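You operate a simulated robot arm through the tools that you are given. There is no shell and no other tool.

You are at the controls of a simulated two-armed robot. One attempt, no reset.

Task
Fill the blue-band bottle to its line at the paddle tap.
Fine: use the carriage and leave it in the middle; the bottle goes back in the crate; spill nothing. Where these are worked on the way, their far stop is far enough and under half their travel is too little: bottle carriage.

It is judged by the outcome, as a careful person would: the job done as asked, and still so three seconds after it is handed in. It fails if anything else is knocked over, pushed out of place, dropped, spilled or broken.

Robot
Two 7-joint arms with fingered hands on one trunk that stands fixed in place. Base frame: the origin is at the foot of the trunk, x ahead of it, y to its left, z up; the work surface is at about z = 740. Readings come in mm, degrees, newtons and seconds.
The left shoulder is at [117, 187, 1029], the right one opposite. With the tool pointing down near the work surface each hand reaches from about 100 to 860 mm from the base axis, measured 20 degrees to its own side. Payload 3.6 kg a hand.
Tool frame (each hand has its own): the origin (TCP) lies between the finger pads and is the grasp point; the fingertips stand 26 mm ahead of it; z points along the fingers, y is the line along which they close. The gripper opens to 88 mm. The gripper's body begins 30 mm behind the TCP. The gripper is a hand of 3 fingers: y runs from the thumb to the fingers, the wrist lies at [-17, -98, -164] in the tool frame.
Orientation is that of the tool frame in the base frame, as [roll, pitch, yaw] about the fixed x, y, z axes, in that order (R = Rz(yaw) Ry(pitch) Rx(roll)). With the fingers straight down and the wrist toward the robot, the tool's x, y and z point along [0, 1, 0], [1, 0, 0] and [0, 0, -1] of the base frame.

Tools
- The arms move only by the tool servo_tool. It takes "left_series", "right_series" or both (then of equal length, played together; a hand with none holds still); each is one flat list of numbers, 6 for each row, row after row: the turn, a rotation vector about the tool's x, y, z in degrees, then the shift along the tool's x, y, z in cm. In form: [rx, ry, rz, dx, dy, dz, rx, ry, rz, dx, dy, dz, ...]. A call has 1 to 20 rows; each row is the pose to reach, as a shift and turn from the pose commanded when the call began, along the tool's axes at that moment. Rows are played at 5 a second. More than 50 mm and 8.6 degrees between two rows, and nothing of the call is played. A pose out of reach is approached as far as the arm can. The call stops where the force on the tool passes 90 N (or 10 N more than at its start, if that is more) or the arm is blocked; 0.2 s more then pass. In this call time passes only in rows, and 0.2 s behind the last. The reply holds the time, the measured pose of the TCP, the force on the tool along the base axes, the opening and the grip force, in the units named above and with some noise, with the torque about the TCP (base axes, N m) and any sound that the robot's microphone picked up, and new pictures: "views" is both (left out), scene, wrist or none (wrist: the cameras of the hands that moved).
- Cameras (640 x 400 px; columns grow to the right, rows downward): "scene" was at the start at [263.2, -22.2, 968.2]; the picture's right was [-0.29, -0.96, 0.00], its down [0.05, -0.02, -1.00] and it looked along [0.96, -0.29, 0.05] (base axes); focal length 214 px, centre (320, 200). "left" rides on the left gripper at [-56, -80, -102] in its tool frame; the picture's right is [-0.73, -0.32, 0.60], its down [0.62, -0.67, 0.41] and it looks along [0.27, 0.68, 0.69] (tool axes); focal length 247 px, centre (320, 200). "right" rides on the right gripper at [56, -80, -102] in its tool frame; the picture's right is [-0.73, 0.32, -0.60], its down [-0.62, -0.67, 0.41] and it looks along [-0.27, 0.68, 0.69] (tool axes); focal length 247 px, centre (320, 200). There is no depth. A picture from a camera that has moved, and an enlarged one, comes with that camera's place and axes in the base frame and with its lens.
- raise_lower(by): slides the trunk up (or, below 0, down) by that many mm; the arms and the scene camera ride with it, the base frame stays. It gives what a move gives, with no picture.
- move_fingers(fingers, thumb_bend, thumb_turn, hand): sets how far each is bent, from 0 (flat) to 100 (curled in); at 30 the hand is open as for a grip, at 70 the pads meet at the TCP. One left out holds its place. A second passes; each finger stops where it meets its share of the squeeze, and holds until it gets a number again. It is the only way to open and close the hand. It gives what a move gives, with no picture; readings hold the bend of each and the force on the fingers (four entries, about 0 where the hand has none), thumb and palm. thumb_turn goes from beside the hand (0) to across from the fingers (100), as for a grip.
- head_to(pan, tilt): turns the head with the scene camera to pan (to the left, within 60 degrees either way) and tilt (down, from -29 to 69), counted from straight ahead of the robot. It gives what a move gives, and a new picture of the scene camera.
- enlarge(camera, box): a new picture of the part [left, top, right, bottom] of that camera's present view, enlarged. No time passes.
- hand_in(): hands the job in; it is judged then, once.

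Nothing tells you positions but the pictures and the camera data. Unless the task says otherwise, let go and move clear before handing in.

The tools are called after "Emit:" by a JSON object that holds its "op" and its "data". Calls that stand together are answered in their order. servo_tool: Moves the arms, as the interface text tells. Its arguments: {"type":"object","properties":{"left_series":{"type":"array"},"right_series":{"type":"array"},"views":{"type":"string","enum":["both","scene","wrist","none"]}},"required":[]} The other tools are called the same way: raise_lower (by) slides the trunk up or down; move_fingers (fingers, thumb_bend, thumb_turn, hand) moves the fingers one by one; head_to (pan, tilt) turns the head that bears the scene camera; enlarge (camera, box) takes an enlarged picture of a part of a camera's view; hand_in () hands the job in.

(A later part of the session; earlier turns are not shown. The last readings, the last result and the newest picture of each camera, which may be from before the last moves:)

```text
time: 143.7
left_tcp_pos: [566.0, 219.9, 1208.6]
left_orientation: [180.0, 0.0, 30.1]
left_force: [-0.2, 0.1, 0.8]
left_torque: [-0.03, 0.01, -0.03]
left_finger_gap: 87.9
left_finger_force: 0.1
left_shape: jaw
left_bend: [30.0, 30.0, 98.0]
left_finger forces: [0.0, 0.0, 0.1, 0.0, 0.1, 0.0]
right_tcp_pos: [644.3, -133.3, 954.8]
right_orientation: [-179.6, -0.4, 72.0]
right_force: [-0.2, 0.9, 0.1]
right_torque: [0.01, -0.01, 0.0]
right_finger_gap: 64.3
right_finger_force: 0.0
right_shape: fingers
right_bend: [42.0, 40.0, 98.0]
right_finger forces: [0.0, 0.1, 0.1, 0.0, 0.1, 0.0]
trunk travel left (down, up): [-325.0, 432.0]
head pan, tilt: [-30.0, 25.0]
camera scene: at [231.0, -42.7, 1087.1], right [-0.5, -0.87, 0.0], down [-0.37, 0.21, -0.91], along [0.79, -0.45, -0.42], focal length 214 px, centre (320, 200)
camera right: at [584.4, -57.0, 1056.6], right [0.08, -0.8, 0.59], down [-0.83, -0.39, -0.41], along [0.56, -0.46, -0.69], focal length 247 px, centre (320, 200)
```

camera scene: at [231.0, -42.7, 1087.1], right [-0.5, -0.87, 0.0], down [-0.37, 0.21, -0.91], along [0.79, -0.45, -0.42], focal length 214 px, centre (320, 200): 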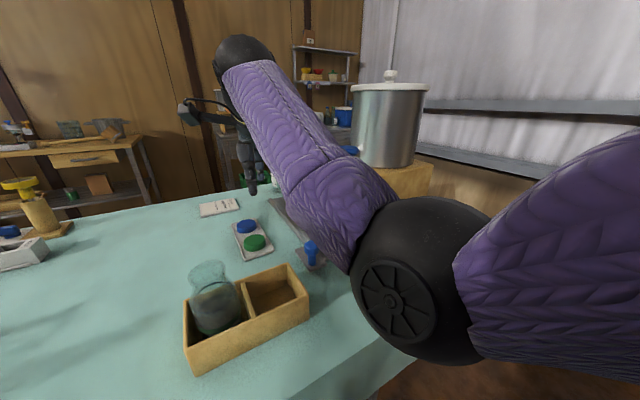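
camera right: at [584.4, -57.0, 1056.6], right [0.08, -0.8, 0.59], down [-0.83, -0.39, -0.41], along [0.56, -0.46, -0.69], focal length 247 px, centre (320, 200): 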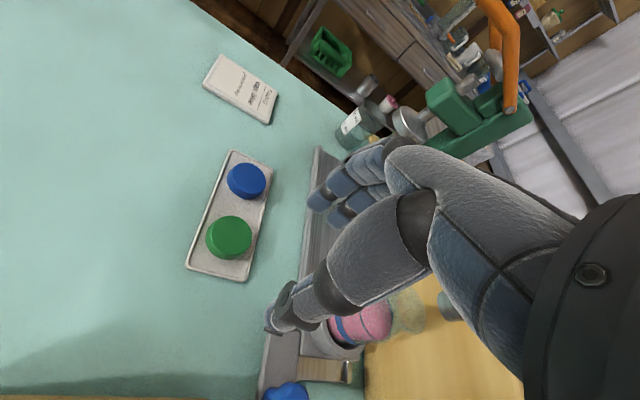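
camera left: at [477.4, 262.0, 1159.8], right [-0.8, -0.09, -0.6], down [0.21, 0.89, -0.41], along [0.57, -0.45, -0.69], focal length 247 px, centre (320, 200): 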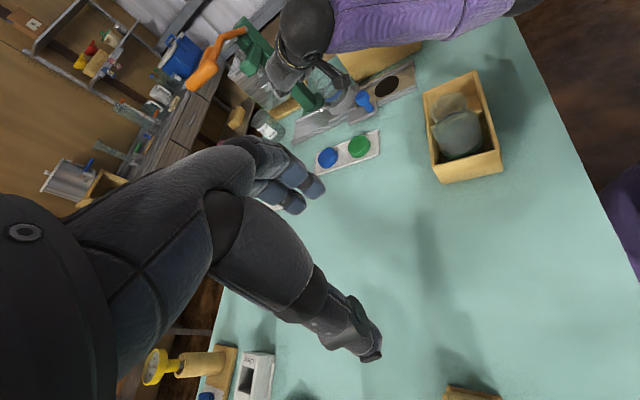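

Good posture. Raising the trunk, then lowering the hand and moving it over the knob from the left.

Emit:
{"op": "raise_lower", "data": {"by": 160}}

Emit:
{"op": "servo_tool", "data": {"right_series": [0, 0, 0, 0, 0, 4.5, 0, 0, 0, 0, 0, 9, 0, 0, 0, 0, 0, 13.5, 0, 0, 0, 0, 0, 18, 0, 0, 0, 0, 0, 22, 0, 0, 0, -2, -1.2, 24.5, 0, 0, 0, -5.3, -3.1, 24.5, 0, 0, 0, -8.5, -5, 24.5, 0, 0, 0, -10.45, -6.3, 24.5], "views": "both"}}

Emit:
{"op": "enlarge", "data": {"camera": "right", "box": [180, 120, 420, 360]}}

```text
time: 145.5
left_tcp_pos: [565.2, 220.5, 1368.1]
left_orientation: [180.0, 0.1, 30.0]
left_force: [0.3, -0.2, -0.1]
left_torque: [-0.01, -0.02, 0.0]
left_finger_gap: 87.8
left_finger_force: 0.0
left_shape: jaw
left_bend: [30.0, 30.0, 98.0]
left_finger forces: [0.0, 0.1, 0.1, 0.1, 0.0, 0.1]
right_tcp_pos: [645.0, -135.0, 1113.6]
right_orientation: [-179.6, -0.2, 71.9]
right_force: [0.4, -0.3, -0.1]
right_torque: [0.0, 0.0, -0.03]
right_finger_gap: 64.5
right_finger_force: 0.0
right_shape: fingers
right_bend: [42.0, 40.0, 98.0]
right_finger forces: [0.0, 0.1, 0.0, 0.0, 0.1, 0.1]
trunk travel left (down, up): [-485.0, 272.0]
head pan, tilt: [-30.0, 25.0]
```

```text
time: 147.5
left_tcp_pos: [565.1, 219.6, 1369.4]
left_orientation: [180.0, 0.0, 30.1]
left_force: [0.9, 0.0, 0.9]
left_torque: [-0.03, 0.01, 0.02]
left_finger_gap: 87.7
left_finger_force: 0.1
left_shape: jaw
left_bend: [30.0, 30.0, 98.0]
left_finger forces: [0.0, 0.0, 0.0, 0.1, 0.0, 0.0]
right_tcp_pos: [549.1, -213.2, 868.4]
right_orientation: [-179.7, -0.3, 71.8]
right_force: [0.0, 0.3, 0.6]
right_torque: [-0.03, 0.01, -0.04]
right_finger_gap: 64.4
right_finger_force: 0.0
right_shape: fingers
right_bend: [42.0, 40.0, 98.0]
right_finger forces: [0.0, 0.1, 0.0, 0.0, 0.0, 0.0]
trunk travel left (down, up): [-485.0, 272.0]
head pan, tilt: [-30.0, 25.0]
camera scene: at [213.5, -42.7, 1256.9], right [-0.5, -0.87, 0.0], down [-0.37, 0.21, -0.91], along [0.79, -0.45, -0.42], focal length 214 px, centre (320, 200)
camera right: at [489.8, -135.3, 970.7], right [0.08, -0.8, 0.59], down [-0.83, -0.38, -0.41], along [0.56, -0.46, -0.69], focal length 247 px, centre (320, 200)
```

scene: 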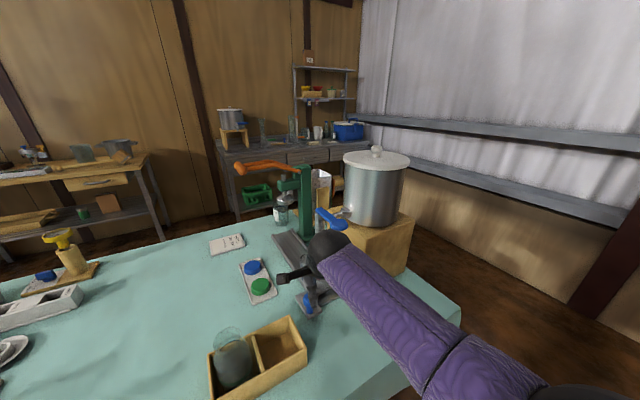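
right: 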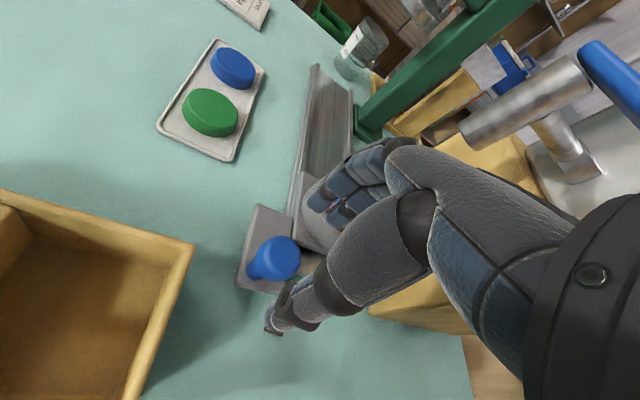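

```text
1.67 times, centred on (300, 240) of right
camera zoom: at [489.8, -135.3, 970.7], right [0.08, -0.8, 0.59], down [-0.83, -0.38, -0.41], along [0.56, -0.46, -0.69], focal length 412 px, centre (353, 133)
```

zoom: 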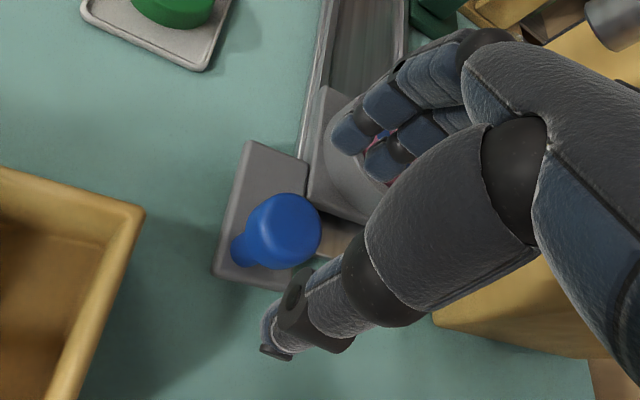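

The knob shows slightly to the -y side of the hand. A small correction, then down and grip.

Emit:
{"op": "servo_tool", "data": {"right_series": [0, 0, 0, -0.32, 0.31, 0, 0, 0, 0, -0.32, 0.31, 3, 0, 0, 0, -0.32, 0.31, 5, 0, 0, 0, -0.32, 0.31, 6.1], "views": "none"}}

Emit:
{"op": "move_fingers", "data": {"hand": "right", "fingers": 54, "thumb_bend": 52}}

Emit:
{"op": "move_fingers", "data": {"hand": "right", "fingers": 66, "thumb_bend": 66}}

Emit:
{"op": "enlarge", "data": {"camera": "right", "box": [180, 120, 420, 360]}}

Emit:
{"op": "enlarge", "data": {"camera": "scene", "box": [260, 180, 360, 320]}}

```text
time: 148.5
left_tcp_pos: [565.7, 219.3, 1368.5]
left_orientation: [180.0, 0.0, 30.1]
left_force: [0.3, 0.8, -0.2]
left_torque: [-0.01, 0.0, -0.03]
left_finger_gap: 87.7
left_finger_force: 0.0
left_shape: jaw
left_bend: [30.0, 30.0, 98.0]
left_finger forces: [0.1, 0.1, 0.1, 0.1, 0.1, 0.0]
right_tcp_pos: [552.6, -216.3, 807.0]
right_orientation: [-179.6, -0.2, 71.9]
right_force: [-0.3, 0.9, -0.3]
right_torque: [-0.03, 0.0, 0.0]
right_finger_gap: 64.5
right_finger_force: 0.0
right_shape: fingers
right_bend: [42.0, 40.0, 98.0]
right_finger forces: [0.0, 0.1, 0.1, 0.0, 0.1, 0.1]
trunk travel left (down, up): [-485.0, 272.0]
head pan, tilt: [-30.0, 25.0]
```

```text
time: 149.5
left_tcp_pos: [566.4, 220.1, 1367.9]
left_orientation: [180.0, 0.0, 30.1]
left_force: [-1.4, 0.1, 0.9]
left_torque: [0.02, -0.01, 0.04]
left_finger_gap: 88.1
left_finger_force: 0.0
left_shape: jaw
left_bend: [30.0, 30.0, 98.0]
left_finger forces: [0.0, 0.1, 0.0, 0.1, 0.0, 0.0]
right_tcp_pos: [552.2, -216.7, 807.6]
right_orientation: [-179.6, -0.3, 71.9]
right_force: [0.7, -0.3, 0.7]
right_torque: [0.0, 0.01, -0.03]
right_finger_gap: 38.9
right_finger_force: 0.0
right_shape: fingers
right_bend: [54.0, 52.0, 98.0]
right_finger forces: [0.0, 0.0, 0.0, 0.1, 0.0, 0.0]
trunk travel left (down, up): [-485.0, 272.0]
head pan, tilt: [-30.0, 25.0]
```

```text
time: 150.5
left_tcp_pos: [565.5, 221.1, 1369.0]
left_orientation: [179.9, 0.0, 30.2]
left_force: [0.2, -0.7, -0.3]
left_torque: [-0.01, 0.0, 0.02]
left_finger_gap: 87.8
left_finger_force: 0.0
left_shape: jaw
left_bend: [30.0, 30.0, 98.0]
left_finger forces: [0.0, 0.1, 0.1, 0.0, 0.0, 0.0]
right_tcp_pos: [553.2, -217.2, 807.7]
right_orientation: [-179.6, -0.2, 71.9]
right_force: [2.3, -0.4, -2.2]
right_torque: [-0.02, -0.01, -0.06]
right_finger_gap: 19.6
right_finger_force: 5.5
right_shape: fingers
right_bend: [62.0, 62.0, 98.0]
right_finger forces: [6.2, 0.1, 0.0, 0.1, 4.5, 0.1]
trunk travel left (down, up): [-485.0, 272.0]
head pan, tilt: [-30.0, 25.0]
```

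```text
1.67 times, centred on (300, 240) of right
camera zoom: at [493.2, -139.3, 909.8], right [0.08, -0.8, 0.59], down [-0.83, -0.38, -0.41], along [0.56, -0.46, -0.69], focal length 412 px, centre (353, 133)
```

zoom: 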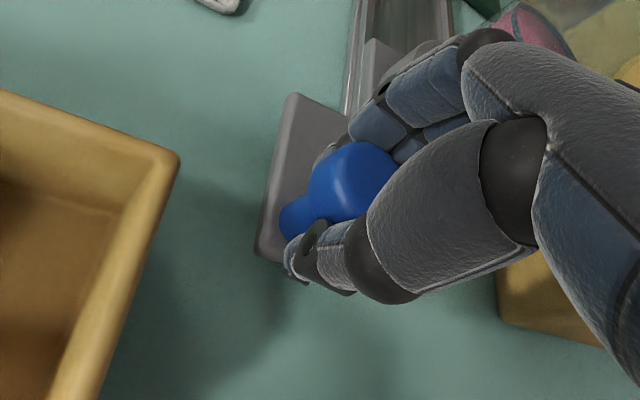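

```text
2.86 times, centred on (310, 250) of scene
camera zoom: at [214.1, -42.8, 1256.7], right [-0.5, -0.87, 0.0], down [-0.37, 0.21, -0.91], along [0.78, -0.45, -0.42], focal length 613 px, centre (349, 57)
```

zoom: 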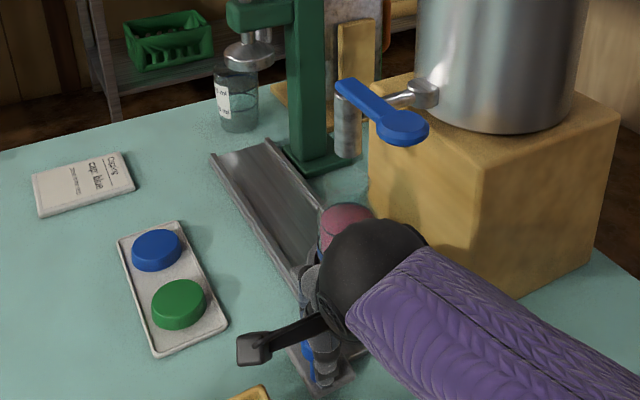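

Knob gripped. I'll push the carriage back gently with smooth acceleration, since the bottle is full: 50 mm first, then lower the trunk to keep within reach.

Emit:
{"op": "servo_tool", "data": {"right_series": [0, 0, 0, 0.03, 0.1, 0, 0, 0, 0, 0.09, 0.29, 0, 0, 0, 0, 0.19, 0.57, 0, 0, 0, 0, 0.31, 0.95, 0, 0, 0, 0, 0.44, 1.33, 0, 0, 0, 0, 0.56, 1.71, 0, 0, 0, 0, 0.68, 2.09, 0, 0, 0, 0, 0.81, 2.47, 0, 0, 0, 0, 0.93, 2.85, 0, 0, 0, 0, 1.06, 3.23, 0, 0, 0, 0, 1.18, 3.61, 0, 0, 0, 0, 1.31, 3.99, 0, 0, 0, 0, 1.42, 4.33, 0, 0, 0, 0, 1.49, 4.57, 0, 0, 0, 0, 1.54, 4.71, 0, 0, 0, 0, 1.56, 4.76, 0], "views": "scene"}}

Emit:
{"op": "enlarge", "data": {"camera": "scene", "box": [260, 180, 360, 320]}}

```text
time: 153.9
left_tcp_pos: [566.1, 219.1, 1369.2]
left_orientation: [-180.0, 0.0, 30.0]
left_force: [-0.7, -0.3, -0.1]
left_torque: [0.0, 0.04, -0.03]
left_finger_gap: 87.9
left_finger_force: 0.0
left_shape: jaw
left_bend: [30.0, 30.0, 98.0]
left_finger forces: [0.0, 0.0, 0.0, 0.1, 0.1, 0.1]
right_tcp_pos: [601.2, -216.5, 807.9]
right_orientation: [-179.5, -0.3, 71.9]
right_force: [-0.3, -0.3, -3.2]
right_torque: [-0.02, -0.02, 0.01]
right_finger_gap: 19.6
right_finger_force: 5.4
right_shape: fingers
right_bend: [63.0, 62.0, 98.0]
right_finger forces: [5.5, 0.0, 0.0, 0.0, 5.3, 0.0]
trunk travel left (down, up): [-485.0, 272.0]
head pan, tilt: [-30.0, 25.0]
camera scene: at [214.1, -42.8, 1256.7], right [-0.5, -0.87, 0.0], down [-0.37, 0.21, -0.91], along [0.78, -0.45, -0.42], focal length 214 px, centre (320, 200)
```

scene: 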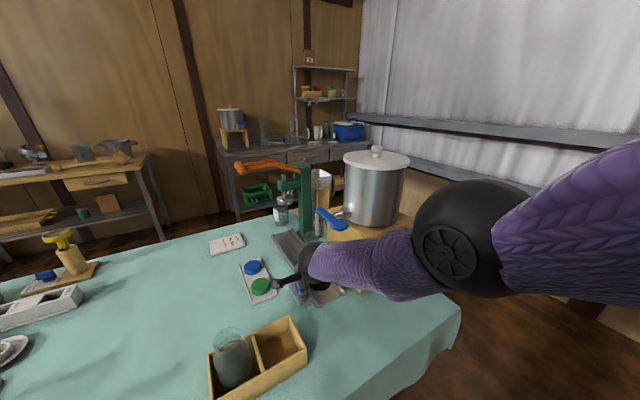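

```text
2.86 times, centred on (310, 250) of scene
camera zoom: at [214.1, -42.8, 1256.7], right [-0.5, -0.87, 0.0], down [-0.37, 0.21, -0.91], along [0.78, -0.45, -0.42], focal length 613 px, centre (349, 57)
```

zoom: 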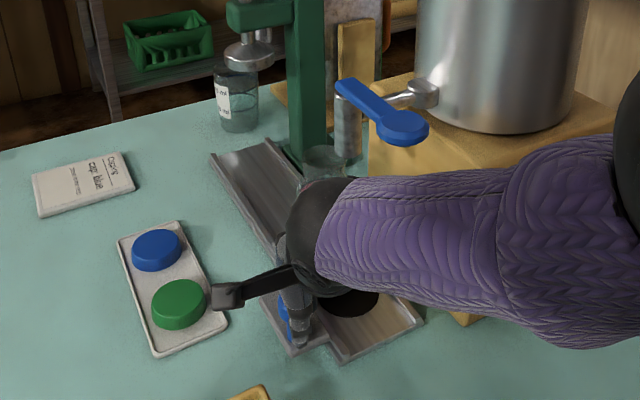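

The carriage is partway back and all is calm. I'll release, lift the hand up and away to the left, lower the trunk, and regrip to finish.

Emit:
{"op": "move_fingers", "data": {"hand": "right", "fingers": 42, "thumb_bend": 40}}

Emit:
{"op": "servo_tool", "data": {"right_series": [0, 0, 0, 0, 0, -2.5, 0, 0, 0, 0, 0, -5, 0, 0, 0, 2.4, -0.8, -8.5, 0, 0, 0, 4.76, -1.56, -12, 0, 0, 0, 4.76, -1.56, -15, 0, 0, 0, 4.76, -1.56, -17], "views": "scene"}}

Emit:
{"op": "raise_lower", "data": {"by": -120}}

```text
time: 154.9
left_tcp_pos: [565.5, 219.6, 1369.5]
left_orientation: [180.0, 0.0, 30.1]
left_force: [0.1, 0.4, 0.4]
left_torque: [0.02, 0.05, 0.0]
left_finger_gap: 87.8
left_finger_force: 0.1
left_shape: jaw
left_bend: [30.0, 30.0, 98.0]
left_finger forces: [0.0, 0.0, 0.0, 0.1, 0.0, 0.1]
right_tcp_pos: [601.6, -218.0, 808.3]
right_orientation: [-179.6, -0.4, 71.9]
right_force: [-0.1, -0.5, -0.1]
right_torque: [0.0, 0.01, 0.0]
right_finger_gap: 64.1
right_finger_force: 0.1
right_shape: fingers
right_bend: [42.0, 40.0, 98.0]
right_finger forces: [0.0, 0.0, 0.0, 0.0, 0.1, 0.0]
trunk travel left (down, up): [-485.0, 272.0]
head pan, tilt: [-30.0, 25.0]
```

```text
time: 156.3
left_tcp_pos: [565.1, 220.0, 1369.5]
left_orientation: [179.9, 0.0, 30.2]
left_force: [0.9, 0.9, 1.1]
left_torque: [-0.03, 0.01, -0.03]
left_finger_gap: 87.7
left_finger_force: 0.1
left_shape: jaw
left_bend: [30.0, 30.0, 98.0]
left_finger forces: [0.1, 0.0, 0.0, 0.0, 0.1, 0.1]
right_tcp_pos: [674.0, -154.0, 952.5]
right_orientation: [-179.6, -0.2, 71.9]
right_force: [-0.2, -0.5, -0.4]
right_torque: [0.01, 0.01, -0.02]
right_finger_gap: 64.9
right_finger_force: 0.0
right_shape: fingers
right_bend: [42.0, 40.0, 98.0]
right_finger forces: [0.0, 0.0, 0.0, 0.0, 0.0, 0.0]
right hand out of reach, approached as far as the arm can: row 1, 2, 3, 4, 5, 6
trunk travel left (down, up): [-485.0, 272.0]
head pan, tilt: [-30.0, 25.0]
camera scene: at [213.7, -42.3, 1256.8], right [-0.5, -0.87, 0.0], down [-0.37, 0.21, -0.91], along [0.79, -0.45, -0.42], focal length 214 px, centre (320, 200)
```

scene: 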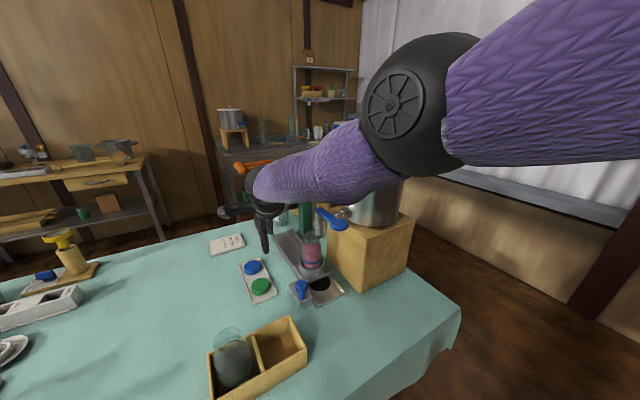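

```text
time: 157.8
left_tcp_pos: [563.9, 220.1, 1249.8]
left_orientation: [-179.9, 0.1, 30.1]
left_force: [-1.6, -0.5, 0.1]
left_torque: [0.03, -0.01, 0.05]
left_finger_gap: 87.9
left_finger_force: 0.0
left_shape: jaw
left_bend: [30.0, 30.0, 98.0]
left_finger forces: [0.1, 0.1, 0.1, 0.0, 0.0, 0.0]
right_tcp_pos: [673.7, -152.8, 798.9]
right_orientation: [-176.9, 0.7, 71.7]
right_force: [-0.2, 0.1, 0.4]
right_torque: [0.02, 0.02, 0.02]
right_finger_gap: 65.0
right_finger_force: 0.1
right_shape: fingers
right_bend: [42.0, 40.0, 98.0]
right_finger forces: [0.0, 0.0, 0.1, 0.0, 0.0, 0.0]
trunk travel left (down, up): [-365.0, 392.0]
head pan, tilt: [-30.0, 25.0]
```

The trunk move lowered the hand more than intended, to z 799, near the cap tray. No contact force shows, but I'll raise it straight away and check.

Emit:
{"op": "servo_tool", "data": {"right_series": [0, 0, 0, 0, 0, -3, 0, 0, 0, 0, 0, -6, 0, 0, 0, 0, 0, -9], "views": "both"}}

Emit:
{"op": "enlarge", "data": {"camera": "scene", "box": [220, 160, 380, 310]}}

```text
time: 158.6
left_tcp_pos: [564.6, 221.2, 1247.9]
left_orientation: [179.9, 0.0, 30.2]
left_force: [0.5, 0.3, 0.1]
left_torque: [0.0, 0.03, -0.01]
left_finger_gap: 87.5
left_finger_force: 0.1
left_shape: jaw
left_bend: [30.0, 30.0, 98.0]
left_finger forces: [0.1, 0.0, 0.1, 0.1, 0.0, 0.0]
right_tcp_pos: [702.6, -145.1, 879.9]
right_orientation: [-176.7, 0.7, 71.9]
right_force: [-0.6, 0.3, -0.8]
right_torque: [-0.01, 0.0, -0.01]
right_finger_gap: 65.0
right_finger_force: 0.0
right_shape: fingers
right_bend: [42.0, 40.0, 98.0]
right_finger forces: [0.0, 0.0, 0.0, 0.1, 0.1, 0.0]
right hand out of reach, approached as far as the arm can: row 1, 2, 3
trunk travel left (down, up): [-365.0, 392.0]
head pan, tilt: [-30.0, 25.0]
camera scene: at [225.2, -42.5, 1130.2], right [-0.5, -0.87, 0.0], down [-0.37, 0.21, -0.91], along [0.79, -0.45, -0.42], focal length 214 px, centre (320, 200)
camera right: at [650.0, -68.5, 985.3], right [0.11, -0.8, 0.59], down [-0.85, -0.38, -0.36], along [0.52, -0.46, -0.72], focal length 247 px, centre (320, 200)
```

scene: 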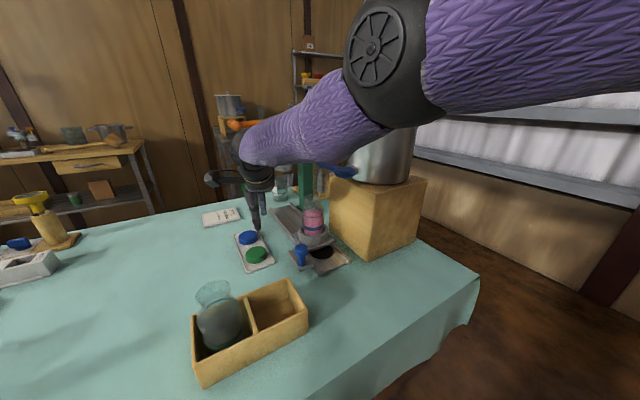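
right: 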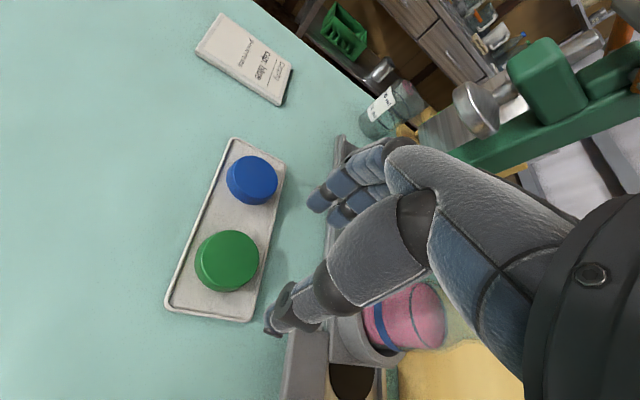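

```text
2.67 times, centred on (300, 235) of scene
camera zoom: at [225.2, -42.5, 1130.2], right [-0.5, -0.87, 0.0], down [-0.37, 0.21, -0.91], along [0.79, -0.45, -0.42], focal length 572 px, centre (373, 107)
```

zoom: 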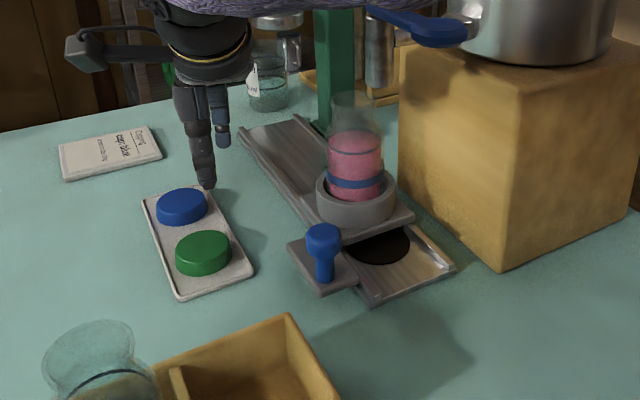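

The caps are undisturbed and the bottle is fine. With this arm posture I'll move the hand level and over toward the knob in small checked steps.

Emit:
{"op": "servo_tool", "data": {"right_series": [-1.1, 0.25, 0, -2.0, -1.5, 0, -2.2, 0.5, 0, -4.0, -2.95, 0, -3.3, 0.7, 0, -6.0, -4.4, 0], "views": "scene"}}

```text
time: 159.4
left_tcp_pos: [565.0, 220.8, 1249.2]
left_orientation: [180.0, 0.0, 30.2]
left_force: [-0.2, -0.6, -0.2]
left_torque: [-0.02, 0.0, 0.03]
left_finger_gap: 87.8
left_finger_force: 0.1
left_shape: jaw
left_bend: [30.0, 30.0, 98.0]
left_finger forces: [0.1, 0.1, 0.0, 0.1, 0.0, 0.0]
right_tcp_pos: [711.6, -179.0, 861.3]
right_orientation: [179.8, -0.1, 71.8]
right_force: [-1.0, 0.7, -0.3]
right_torque: [0.03, 0.01, -0.03]
right_finger_gap: 64.8
right_finger_force: 0.1
right_shape: fingers
right_bend: [42.0, 40.0, 98.0]
right_finger forces: [0.0, 0.0, 0.0, 0.0, 0.0, 0.1]
right hand out of reach, approached as far as the arm can: row 1, 2, 3
trunk travel left (down, up): [-365.0, 392.0]
head pan, tilt: [-30.0, 25.0]
camera scene: at [225.5, -42.8, 1130.1], right [-0.5, -0.87, 0.0], down [-0.37, 0.21, -0.91], along [0.79, -0.45, -0.42], focal length 214 px, centre (320, 200)
```

scene: 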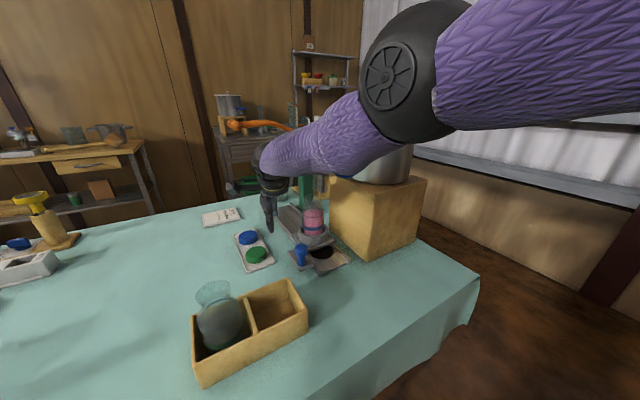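

The arm is stretched nearly straight and the solver is stuck there. I'll try an upward and leftward move to free it.

Emit:
{"op": "servo_tool", "data": {"right_series": [0, 0, 0, 1.5, -1.2, -3, 0, 0, 0, 3, -2.4, -6, 0, 0, 0, 4.5, -3.6, -9, 0, 0, 0, 4.5, -5, -12], "views": "scene"}}

```text
time: 160.4
left_tcp_pos: [565.4, 220.5, 1249.0]
left_orientation: [-180.0, 0.1, 30.1]
left_force: [0.1, 0.6, -0.7]
left_torque: [-0.03, -0.01, -0.03]
left_finger_gap: 87.8
left_finger_force: 0.0
left_shape: jaw
left_bend: [30.0, 30.0, 98.0]
left_finger forces: [0.1, 0.0, 0.0, 0.0, 0.0, 0.1]
right_tcp_pos: [723.8, -105.6, 975.1]
right_orientation: [179.9, 0.1, 71.9]
right_force: [0.5, 0.4, -1.0]
right_torque: [0.02, -0.01, -0.02]
right_finger_gap: 64.9
right_finger_force: 0.1
right_shape: fingers
right_bend: [42.0, 40.0, 98.0]
right_finger forces: [0.0, 0.0, 0.0, 0.0, 0.1, 0.0]
right hand out of reach, approached as far as the arm can: row 1, 2, 3, 4
trunk travel left (down, up): [-365.0, 392.0]
head pan, tilt: [-30.0, 25.0]
camera scene: at [225.2, -42.6, 1130.2], right [-0.5, -0.87, 0.0], down [-0.37, 0.21, -0.91], along [0.79, -0.45, -0.42], focal length 214 px, centre (320, 200)
```

scene: 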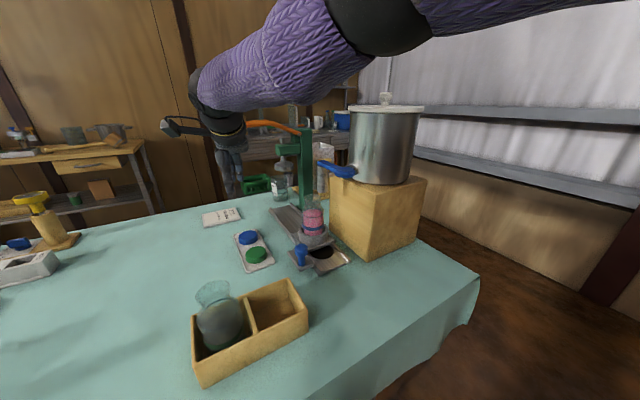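

I'll test whether it can draw back toward me at this height.

Emit:
{"op": "servo_tool", "data": {"right_series": [0, 0, 0, -0.9, -2.8, 0, 0, 0, 0, -1.8, -5.6, 0, 0, 0, 0, -2.7, -8.4, 0, 0, 0, 0, -3.6, -11.2, 0], "views": "scene"}}

```text
time: 161.4
left_tcp_pos: [565.3, 220.0, 1247.9]
left_orientation: [-180.0, 0.0, 30.1]
left_force: [0.1, -0.1, -0.7]
left_torque: [0.0, 0.01, -0.04]
left_finger_gap: 87.7
left_finger_force: 0.0
left_shape: jaw
left_bend: [30.0, 30.0, 98.0]
left_finger forces: [0.1, 0.0, 0.1, 0.0, 0.1, 0.0]
right_tcp_pos: [712.6, -79.2, 960.0]
right_orientation: [179.9, 0.0, 71.9]
right_force: [0.4, 0.4, 0.4]
right_torque: [0.01, -0.02, -0.02]
right_finger_gap: 65.0
right_finger_force: 0.0
right_shape: fingers
right_bend: [42.0, 40.0, 98.0]
right_finger forces: [0.0, 0.1, 0.1, 0.0, 0.0, 0.0]
right hand out of reach, approached as far as the arm can: row 1, 2, 3, 4
trunk travel left (down, up): [-365.0, 392.0]
head pan, tilt: [-30.0, 25.0]
camera scene: at [225.5, -42.6, 1130.1], right [-0.5, -0.87, 0.0], down [-0.37, 0.21, -0.91], along [0.79, -0.45, -0.42], focal length 214 px, centre (320, 200)
```

scene: 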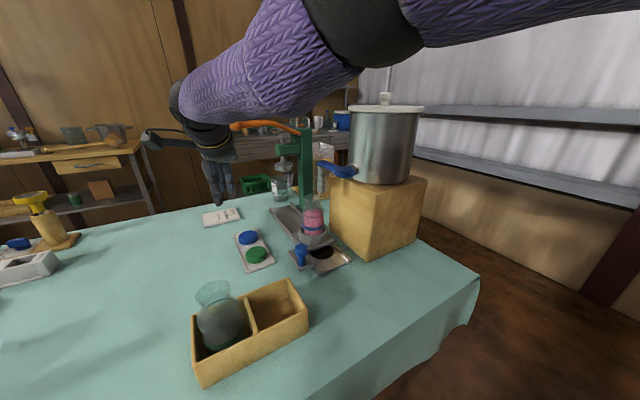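

The elbow seems locked on the wrong side of straight. I'll stretch the arm outward in free space to pass through straight, then try to draw back.

Emit:
{"op": "servo_tool", "data": {"right_series": [0, 0, 0, 1.65, 2.45, 0.55, 0, 0, 0, 3.3, 4.9, 1.1, 0, 0, 0, 4.95, 7.3, 1.6, 0, 0, 0, 4.95, 7.3, 1.6], "views": "none"}}

Emit:
{"op": "servo_tool", "data": {"right_series": [0, 0, 0, -0.9, -2.0, 1.5, 0, 0, 0, -1.8, -4.0, 3, 0, 0, 0, -2.7, -6.0, 3], "views": "scene"}}

```text
time: 162.4
left_tcp_pos: [565.0, 220.0, 1248.2]
left_orientation: [-180.0, 0.0, 30.1]
left_force: [-0.6, 0.8, 0.7]
left_torque: [0.01, 0.03, 0.01]
left_finger_gap: 87.9
left_finger_force: 0.0
left_shape: jaw
left_bend: [30.0, 30.0, 98.0]
left_finger forces: [0.0, 0.0, 0.0, 0.0, 0.0, 0.0]
right_tcp_pos: [715.0, -80.4, 957.7]
right_orientation: [179.8, 0.0, 71.8]
right_force: [0.2, 0.9, 0.6]
right_torque: [-0.01, -0.01, -0.01]
right_finger_gap: 65.1
right_finger_force: 0.0
right_shape: fingers
right_bend: [42.0, 40.0, 98.0]
right_finger forces: [0.0, 0.0, 0.0, 0.0, 0.1, 0.0]
right hand out of reach, approached as far as the arm can: row 1, 2, 3, 4
trunk travel left (down, up): [-365.0, 392.0]
head pan, tilt: [-30.0, 25.0]
```

```text
time: 163.2
left_tcp_pos: [566.0, 220.9, 1249.0]
left_orientation: [-180.0, 0.0, 30.1]
left_force: [0.4, 0.3, 0.2]
left_torque: [0.0, -0.02, 0.01]
left_finger_gap: 87.9
left_finger_force: 0.1
left_shape: jaw
left_bend: [30.0, 30.0, 98.0]
left_finger forces: [0.1, 0.0, 0.0, 0.0, 0.0, 0.1]
right_tcp_pos: [698.6, -69.3, 914.4]
right_orientation: [180.0, 0.0, 71.9]
right_force: [-0.2, 0.0, 0.6]
right_torque: [0.01, 0.0, 0.01]
right_finger_gap: 64.8
right_finger_force: 0.1
right_shape: fingers
right_bend: [42.0, 40.0, 98.0]
right_finger forces: [0.1, 0.0, 0.0, 0.1, 0.1, 0.0]
right hand out of reach, approached as far as the arm can: row 1, 2, 3
trunk travel left (down, up): [-365.0, 392.0]
head pan, tilt: [-30.0, 25.0]
camera scene: at [225.4, -42.5, 1130.1], right [-0.5, -0.87, 0.0], down [-0.37, 0.21, -0.91], along [0.79, -0.45, -0.42], focal length 214 px, centre (320, 200)
```

scene: 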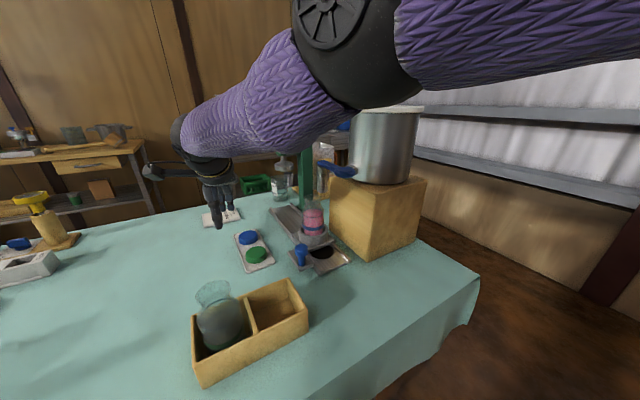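

Still straight. I'll try a sideways and upward move to get the elbow to flex.

Emit:
{"op": "servo_tool", "data": {"right_series": [0, 0, 0, -2.4, 0.4, -2.5, 0, 0, 0, -4.8, 0.8, -5, 0, 0, 0, -7.1, 0.6, -9, 0, 0, 0, -7.1, -2, -13, 0, 0, 0, -7.1, -5, -16], "views": "scene"}}

```text
time: 164.4
left_tcp_pos: [565.2, 220.1, 1249.0]
left_orientation: [-180.0, 0.0, 30.0]
left_force: [0.8, 0.6, -1.0]
left_torque: [-0.02, 0.03, 0.0]
left_finger_gap: 87.6
left_finger_force: 0.0
left_shape: jaw
left_bend: [30.0, 30.0, 98.0]
left_finger forces: [0.1, 0.0, 0.0, 0.0, 0.1, 0.0]
right_tcp_pos: [723.6, -88.0, 1077.4]
right_orientation: [179.9, 0.2, 71.8]
right_force: [-1.3, -0.6, 0.5]
right_torque: [-0.03, -0.02, 0.02]
right_finger_gap: 64.8
right_finger_force: 0.0
right_shape: fingers
right_bend: [42.0, 40.0, 98.0]
right_finger forces: [0.0, 0.0, 0.0, 0.1, 0.0, 0.0]
right hand out of reach, approached as far as the arm can: row 1, 2, 3, 4, 5
trunk travel left (down, up): [-365.0, 392.0]
head pan, tilt: [-30.0, 25.0]
camera scene: at [224.7, -42.1, 1130.3], right [-0.5, -0.87, 0.0], down [-0.37, 0.21, -0.91], along [0.79, -0.45, -0.42], focal length 214 px, centre (320, 200)
```

scene: 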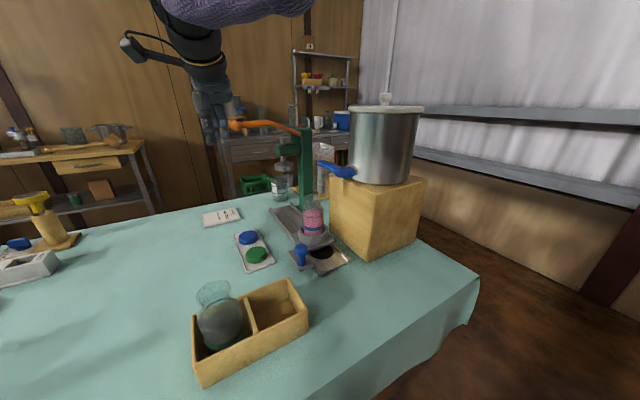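

I suspect the wrist limit with the fingers straight down is what keeps the arm straight. I'll tilt the fingers forward by 32° so the wrist relaxes.

Emit:
{"op": "servo_tool", "data": {"right_series": [-8, 0, 0, 0, 0, 0, -16, 0, 0, 0, 0, 0, -24, 0, 0, 0, 0, 0, -32, 0, 0, 0, 0, 0], "views": "scene"}}

```text
time: 165.4
left_tcp_pos: [565.7, 220.0, 1247.6]
left_orientation: [180.0, 0.0, 30.1]
left_force: [-0.8, -0.7, 0.7]
left_torque: [0.01, 0.0, -0.02]
left_finger_gap: 87.7
left_finger_force: 0.1
left_shape: jaw
left_bend: [30.0, 30.0, 98.0]
left_finger forces: [0.0, 0.0, 0.1, 0.0, 0.0, 0.0]
right_tcp_pos: [775.6, -71.9, 1071.1]
right_orientation: [147.8, 0.0, 71.9]
right_force: [0.8, 0.7, -0.2]
right_torque: [-0.01, -0.02, -0.03]
right_finger_gap: 64.6
right_finger_force: 0.1
right_shape: fingers
right_bend: [42.0, 40.0, 98.0]
right_finger forces: [0.1, 0.0, 0.1, 0.0, 0.1, 0.0]
right hand out of reach, approached as far as the arm can: row 1, 2, 3, 4
trunk travel left (down, up): [-365.0, 392.0]
head pan, tilt: [-30.0, 25.0]
camera scene: at [225.6, -42.6, 1130.0], right [-0.5, -0.87, 0.0], down [-0.37, 0.21, -0.91], along [0.78, -0.45, -0.42], focal length 214 px, centre (320, 200)
```

scene: 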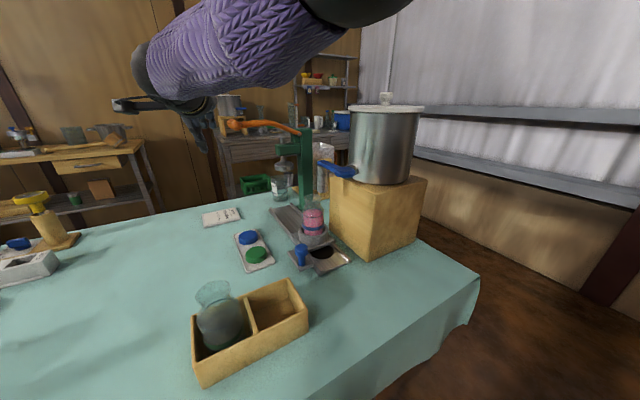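

The elbow still hasn't flexed. I'll command a long pull straight back along the arm in free air, well above everything, to force it to bend.

Emit:
{"op": "servo_tool", "data": {"right_series": [0, 0, 0, -2.38, -3.2, 1.9, 0, 0, 0, -4.76, -6.4, 3.8, 0, 0, 0, -7.14, -9.6, 5.7, 0, 0, 0, -9.5, -12.8, 7.6, 0, 0, 0, -11.9, -16.0, 9.5, 0, 0, 0, -14.3, -19.2, 11.4], "views": "scene"}}

```text
time: 166.8
left_tcp_pos: [565.5, 219.8, 1248.6]
left_orientation: [-180.0, 0.1, 30.1]
left_force: [0.9, 0.2, -1.1]
left_torque: [0.02, -0.02, -0.02]
left_finger_gap: 87.7
left_finger_force: 0.1
left_shape: jaw
left_bend: [30.0, 30.0, 98.0]
left_finger forces: [0.1, 0.0, 0.0, 0.0, 0.1, 0.0]
right_tcp_pos: [714.6, -150.7, 821.1]
right_orientation: [147.7, -0.1, 71.9]
right_force: [-0.3, 0.6, -0.1]
right_torque: [0.0, -0.01, 0.0]
right_finger_gap: 64.8
right_finger_force: 0.1
right_shape: fingers
right_bend: [42.0, 40.0, 98.0]
right_finger forces: [0.0, 0.1, 0.1, 0.1, 0.1, 0.0]
right hand out of reach, approached as far as the arm can: row 1, 2, 3, 4, 5, 6
trunk travel left (down, up): [-365.0, 392.0]
head pan, tilt: [-30.0, 25.0]
camera scene: at [225.5, -43.1, 1130.1], right [-0.5, -0.87, 0.0], down [-0.37, 0.21, -0.91], along [0.79, -0.45, -0.42], focal length 214 px, centre (320, 200)
```

scene: 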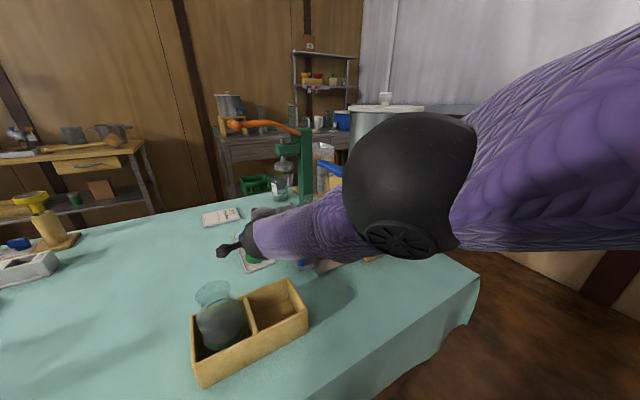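

My axis conversion was off after the tilt, so the hand came down instead. It's clear of everything at z 821 with no force. I'll go straight up now with the correct axes.

Emit:
{"op": "servo_tool", "data": {"right_series": [0, 0, 0, 0, 2.1, -3.4, 0, 0, 0, 0, 4.3, -6.8, 0, 0, 0, 0, 6.4, -10.1], "views": "scene"}}

Emit:
{"op": "enlarge", "data": {"camera": "scene", "box": [200, 160, 380, 310]}}

```text
time: 167.6
left_tcp_pos: [565.4, 220.3, 1248.8]
left_orientation: [-180.0, 0.0, 30.1]
left_force: [0.5, 0.3, -0.2]
left_torque: [-0.01, 0.0, 0.01]
left_finger_gap: 87.9
left_finger_force: 0.1
left_shape: jaw
left_bend: [30.0, 30.0, 98.0]
left_finger forces: [0.0, 0.0, 0.0, 0.0, 0.0, 0.0]
right_tcp_pos: [759.3, -130.9, 926.6]
right_orientation: [147.8, 0.1, 71.8]
right_force: [-0.1, -0.7, 0.2]
right_torque: [-0.01, 0.02, -0.03]
right_finger_gap: 65.0
right_finger_force: 0.0
right_shape: fingers
right_bend: [42.0, 40.0, 98.0]
right_finger forces: [0.0, 0.0, 0.1, 0.1, 0.1, 0.1]
right hand out of reach, approached as far as the arm can: row 1, 2, 3
trunk travel left (down, up): [-365.0, 392.0]
head pan, tilt: [-30.0, 25.0]
camera scene: at [225.3, -42.5, 1130.2], right [-0.5, -0.87, 0.0], down [-0.37, 0.21, -0.91], along [0.79, -0.45, -0.42], focal length 214 px, centre (320, 200)
```

scene: 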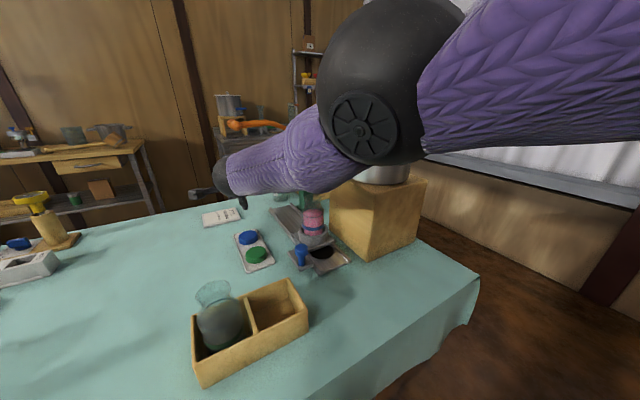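

```text
2.67 times, centred on (290, 235) of scene
camera zoom: at [225.3, -42.5, 1130.2], right [-0.5, -0.87, 0.0], down [-0.37, 0.21, -0.91], along [0.79, -0.45, -0.42], focal length 572 px, centre (400, 107)
```

zoom: 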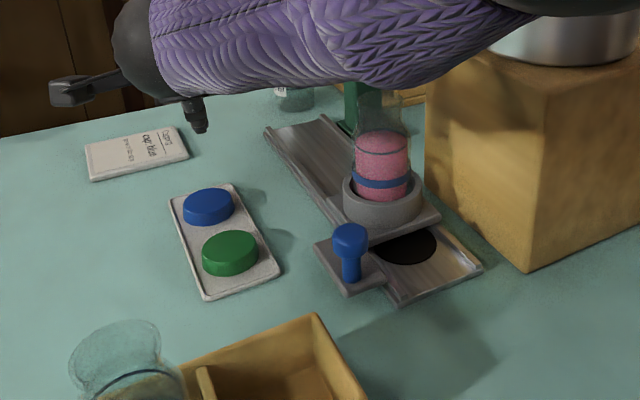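

Everything on the table is untouched. Now a proper long inward and upward pull with the correct axes to make the elbow flex.

Emit:
{"op": "servo_tool", "data": {"right_series": [0, 0, 0, -1.85, -2.07, -3.27, 0, 0, 0, -3.7, -4.13, -6.53, 0, 0, 0, -5.53, -6.2, -9.8, 0, 0, 0, -7.4, -8.27, -13.07, 0, 0, 0, -9.2, -10.3, -16.3, 0, 0, 0, -11.1, -12.4, -19.6, 0, 0, 0, -12.9, -14.5, -22.9, 0, 0, 0, -14.8, -16.5, -26.1, 0, 0, 0, -16.6, -18.6, -29.4], "views": "scene"}}

```text
time: 169.6
left_tcp_pos: [565.7, 219.8, 1250.1]
left_orientation: [-180.0, 0.0, 30.1]
left_force: [0.5, -0.3, -0.6]
left_torque: [-0.01, 0.0, 0.03]
left_finger_gap: 88.0
left_finger_force: 0.0
left_shape: jaw
left_bend: [30.0, 30.0, 98.0]
left_finger forces: [0.0, 0.0, 0.1, 0.0, 0.0, 0.0]
right_tcp_pos: [747.3, -70.8, 952.2]
right_orientation: [148.0, 0.0, 71.8]
right_force: [0.6, -0.4, -0.4]
right_torque: [0.03, 0.0, -0.01]
right_finger_gap: 64.8
right_finger_force: 0.0
right_shape: fingers
right_bend: [42.0, 40.0, 98.0]
right_finger forces: [0.1, 0.0, 0.0, 0.0, 0.1, 0.1]
right hand out of reach, approached as far as the arm can: row 1, 2, 3, 4, 5, 6, 7, 8, 9
trunk travel left (down, up): [-365.0, 392.0]
head pan, tilt: [-30.0, 25.0]
camera scene: at [225.4, -42.5, 1130.1], right [-0.5, -0.87, 0.0], down [-0.37, 0.21, -0.91], along [0.79, -0.45, -0.42], focal length 214 px, centre (320, 200)
```

scene: 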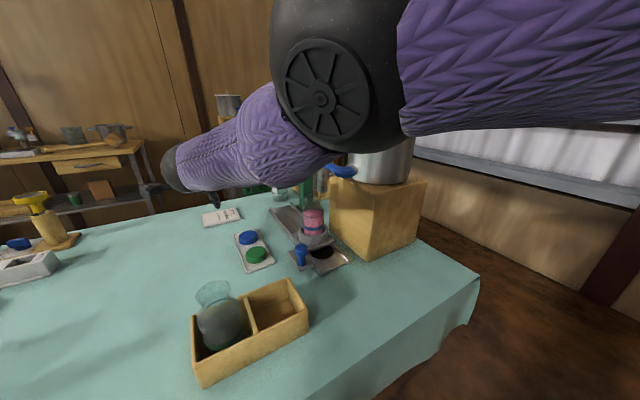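

All still fine on the table. The wrist looks bent hard sideways against the forearm, which locks the arm, so I'll turn the hand 45° to line it up better.

Emit:
{"op": "servo_tool", "data": {"right_series": [0, 4, -6.35, 0, 0, 0, 0, 8, -12.7, 0, 0, 0, 0, 12, -19.05, 0, 0, 0, 0, 16, -25.4, 0, 0, 0, 0, 20, -31.7, 0, 0, 0, 0, 24, -38, 0, 0, 0], "views": "scene"}}

```text
time: 171.0
left_tcp_pos: [564.7, 217.9, 1248.7]
left_orientation: [180.0, -0.1, 30.1]
left_force: [0.2, -0.3, 0.1]
left_torque: [-0.03, -0.01, -0.01]
left_finger_gap: 87.9
left_finger_force: 0.0
left_shape: jaw
left_bend: [30.0, 30.0, 98.0]
left_finger forces: [0.0, 0.0, 0.0, 0.0, 0.0, 0.1]
right_tcp_pos: [763.4, -59.7, 959.6]
right_orientation: [151.0, -18.0, 105.6]
right_force: [-0.7, 0.5, -0.3]
right_torque: [-0.05, -0.06, 0.01]
right_finger_gap: 64.8
right_finger_force: 0.1
right_shape: fingers
right_bend: [42.0, 40.0, 98.0]
right_finger forces: [0.0, 0.1, 0.0, 0.0, 0.0, 0.0]
right hand out of reach, approached as far as the arm can: row 1, 2, 3, 4, 5, 6
trunk travel left (down, up): [-365.0, 392.0]
head pan, tilt: [-30.0, 25.0]
camera scene: at [225.6, -43.4, 1130.0], right [-0.5, -0.87, 0.0], down [-0.37, 0.21, -0.91], along [0.78, -0.45, -0.42], focal length 214 px, centre (320, 200)
```

scene: 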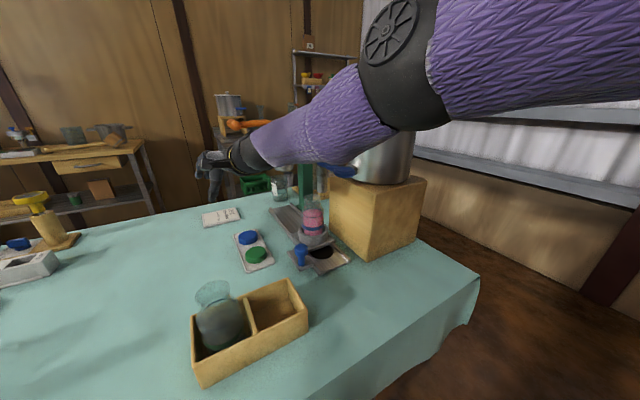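

Partly turned. I'll test whether it now draws back.

Emit:
{"op": "servo_tool", "data": {"right_series": [0, 0, 0, 1.19, -2.97, -2.1, 0, 0, 0, 2.38, -5.93, -4.2, 0, 0, 0, 3.57, -8.9, -6.3, 0, 0, 0, 4.76, -11.86, -8.41], "views": "scene"}}

```text
time: 172.0
left_tcp_pos: [566.0, 219.2, 1248.3]
left_orientation: [-180.0, 0.0, 30.1]
left_force: [-0.3, -0.7, 0.0]
left_torque: [0.02, 0.01, -0.03]
left_finger_gap: 87.5
left_finger_force: 0.1
left_shape: jaw
left_bend: [30.0, 30.0, 98.0]
left_finger forces: [0.0, 0.0, 0.1, 0.1, 0.0, 0.0]
right_tcp_pos: [749.4, -53.9, 919.9]
right_orientation: [149.9, -0.2, 113.3]
right_force: [0.0, -0.1, -0.2]
right_torque: [-0.01, 0.0, 0.02]
right_finger_gap: 64.9
right_finger_force: 0.0
right_shape: fingers
right_bend: [42.0, 40.0, 98.0]
right_finger forces: [0.0, 0.1, 0.0, 0.0, 0.0, 0.0]
right hand out of reach, approached as far as the arm can: row 1, 2, 3, 4
trunk travel left (down, up): [-365.0, 392.0]
head pan, tilt: [-30.0, 25.0]
camera scene: at [225.5, -42.6, 1130.1], right [-0.5, -0.87, 0.0], down [-0.37, 0.21, -0.91], along [0.78, -0.45, -0.42], focal length 214 px, centre (320, 200)
```

scene: 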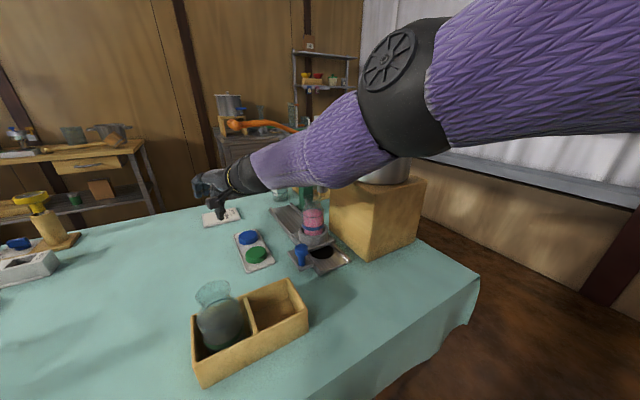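

The arm is straight now. I'll point the fingers more forward while rising so the elbow can flex naturally.

Emit:
{"op": "servo_tool", "data": {"right_series": [-8, 0, 0, 0, 1.5, -2.6, -16, 0, 0, 0, 3, -5.2, -24, 0, 0, 0, 4.5, -7.8, -32, 0, 0, 0, 6, -10.4, -40, 0, 0, 0, 7.5, -13], "views": "scene"}}

```text
time: 173.2
left_tcp_pos: [564.7, 220.9, 1249.3]
left_orientation: [-179.9, 0.0, 30.1]
left_force: [-0.2, 0.4, 0.1]
left_torque: [-0.02, 0.01, -0.02]
left_finger_gap: 87.8
left_finger_force: 0.0
left_shape: jaw
left_bend: [30.0, 30.0, 98.0]
left_finger forces: [0.0, 0.0, 0.0, 0.1, 0.1, 0.0]
right_tcp_pos: [770.7, -39.3, 1059.1]
right_orientation: [109.5, -0.2, 113.2]
right_force: [0.2, 0.4, -0.1]
right_torque: [0.01, 0.01, -0.04]
right_finger_gap: 65.0
right_finger_force: 0.0
right_shape: fingers
right_bend: [42.0, 40.0, 98.0]
right_finger forces: [0.0, 0.1, 0.0, 0.0, 0.0, 0.0]
right hand out of reach, approached as far as the arm can: row 1, 2, 3, 4, 5
trunk travel left (down, up): [-365.0, 392.0]
head pan, tilt: [-30.0, 25.0]
camera scene: at [225.3, -42.1, 1130.2], right [-0.5, -0.87, 0.0], down [-0.37, 0.21, -0.91], along [0.79, -0.45, -0.42], focal length 214 px, centre (320, 200)
```

scene: 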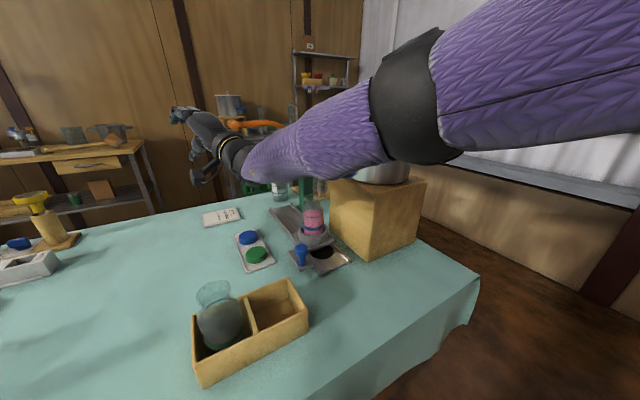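

Now I'll try pulling back and up from this relaxed hand pose.

Emit:
{"op": "servo_tool", "data": {"right_series": [0, 0, 0, 1.48, 1.2, -4.1, 0, 0, 0, 2.95, 2.4, -8.2, 0, 0, 0, 4.4, 3.6, -12.3, 0, 0, 0, 5.9, 4.8, -16.3], "views": "scene"}}

```text
time: 174.2
left_tcp_pos: [565.9, 219.7, 1249.0]
left_orientation: [180.0, 0.1, 30.0]
left_force: [-0.3, -0.1, 0.3]
left_torque: [0.04, 0.01, 0.03]
left_finger_gap: 87.7
left_finger_force: 0.0
left_shape: jaw
left_bend: [30.0, 30.0, 98.0]
left_finger forces: [0.0, 0.1, 0.0, 0.0, 0.0, 0.1]
right_tcp_pos: [770.4, 11.2, 1102.7]
right_orientation: [109.8, -0.3, 113.4]
right_force: [-0.1, -0.5, -0.5]
right_torque: [0.02, -0.01, 0.01]
right_finger_gap: 64.9
right_finger_force: 0.0
right_shape: fingers
right_bend: [42.0, 40.0, 98.0]
right_finger forces: [0.0, 0.0, 0.0, 0.1, 0.1, 0.1]
right hand out of reach, approached as far as the arm can: row 1, 2, 3, 4
trunk travel left (down, up): [-365.0, 392.0]
head pan, tilt: [-30.0, 25.0]
camera scene: at [225.6, -43.0, 1130.0], right [-0.5, -0.87, 0.0], down [-0.37, 0.21, -0.91], along [0.78, -0.45, -0.42], focal length 214 px, centre (320, 200)
```

scene: 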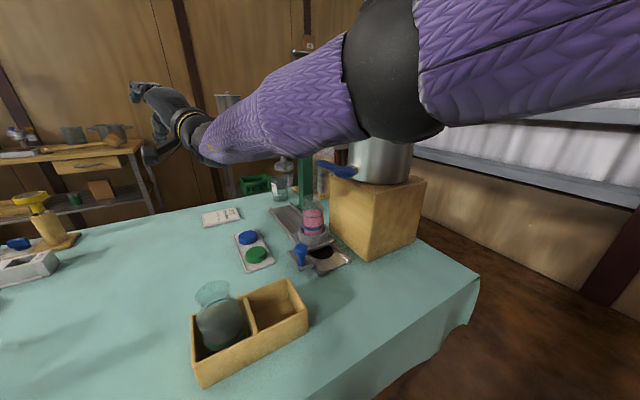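

I'll try a pure sideways move to the left, where natural elbow flexion should engage.

Emit:
{"op": "servo_tool", "data": {"right_series": [0, 0, 0, 3.45, 0.5, 1.4, 0, 0, 0, 6.9, 1.0, 2.8, 0, 0, 0, 10.35, 1.5, 4.2, 0, 0, 0, 13.8, 2.0, 5.6], "views": "scene"}}

```text
time: 175.2
left_tcp_pos: [565.2, 220.2, 1248.1]
left_orientation: [179.9, 0.1, 30.1]
left_force: [0.2, 0.1, -0.5]
left_torque: [0.0, 0.0, 0.01]
left_finger_gap: 87.6
left_finger_force: 0.1
left_shape: jaw
left_bend: [30.0, 30.0, 98.0]
left_finger forces: [0.1, 0.0, 0.0, 0.0, 0.0, 0.0]
right_tcp_pos: [759.5, 51.8, 1111.6]
right_orientation: [109.7, -0.2, 113.4]
right_force: [-0.3, 0.2, -0.8]
right_torque: [-0.01, 0.0, 0.01]
right_finger_gap: 64.8
right_finger_force: 0.1
right_shape: fingers
right_bend: [42.0, 40.0, 98.0]
right_finger forces: [0.1, 0.0, 0.0, 0.0, 0.0, 0.0]
right hand out of reach, approached as far as the arm can: row 1, 2, 3, 4
trunk travel left (down, up): [-365.0, 392.0]
head pan, tilt: [-30.0, 25.0]
camera scene: at [225.5, -42.7, 1130.1], right [-0.5, -0.87, 0.0], down [-0.37, 0.21, -0.91], along [0.78, -0.45, -0.42], focal length 214 px, centre (320, 200)
```

scene: 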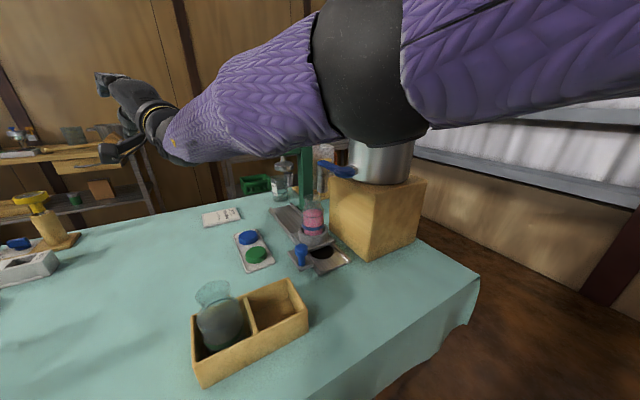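

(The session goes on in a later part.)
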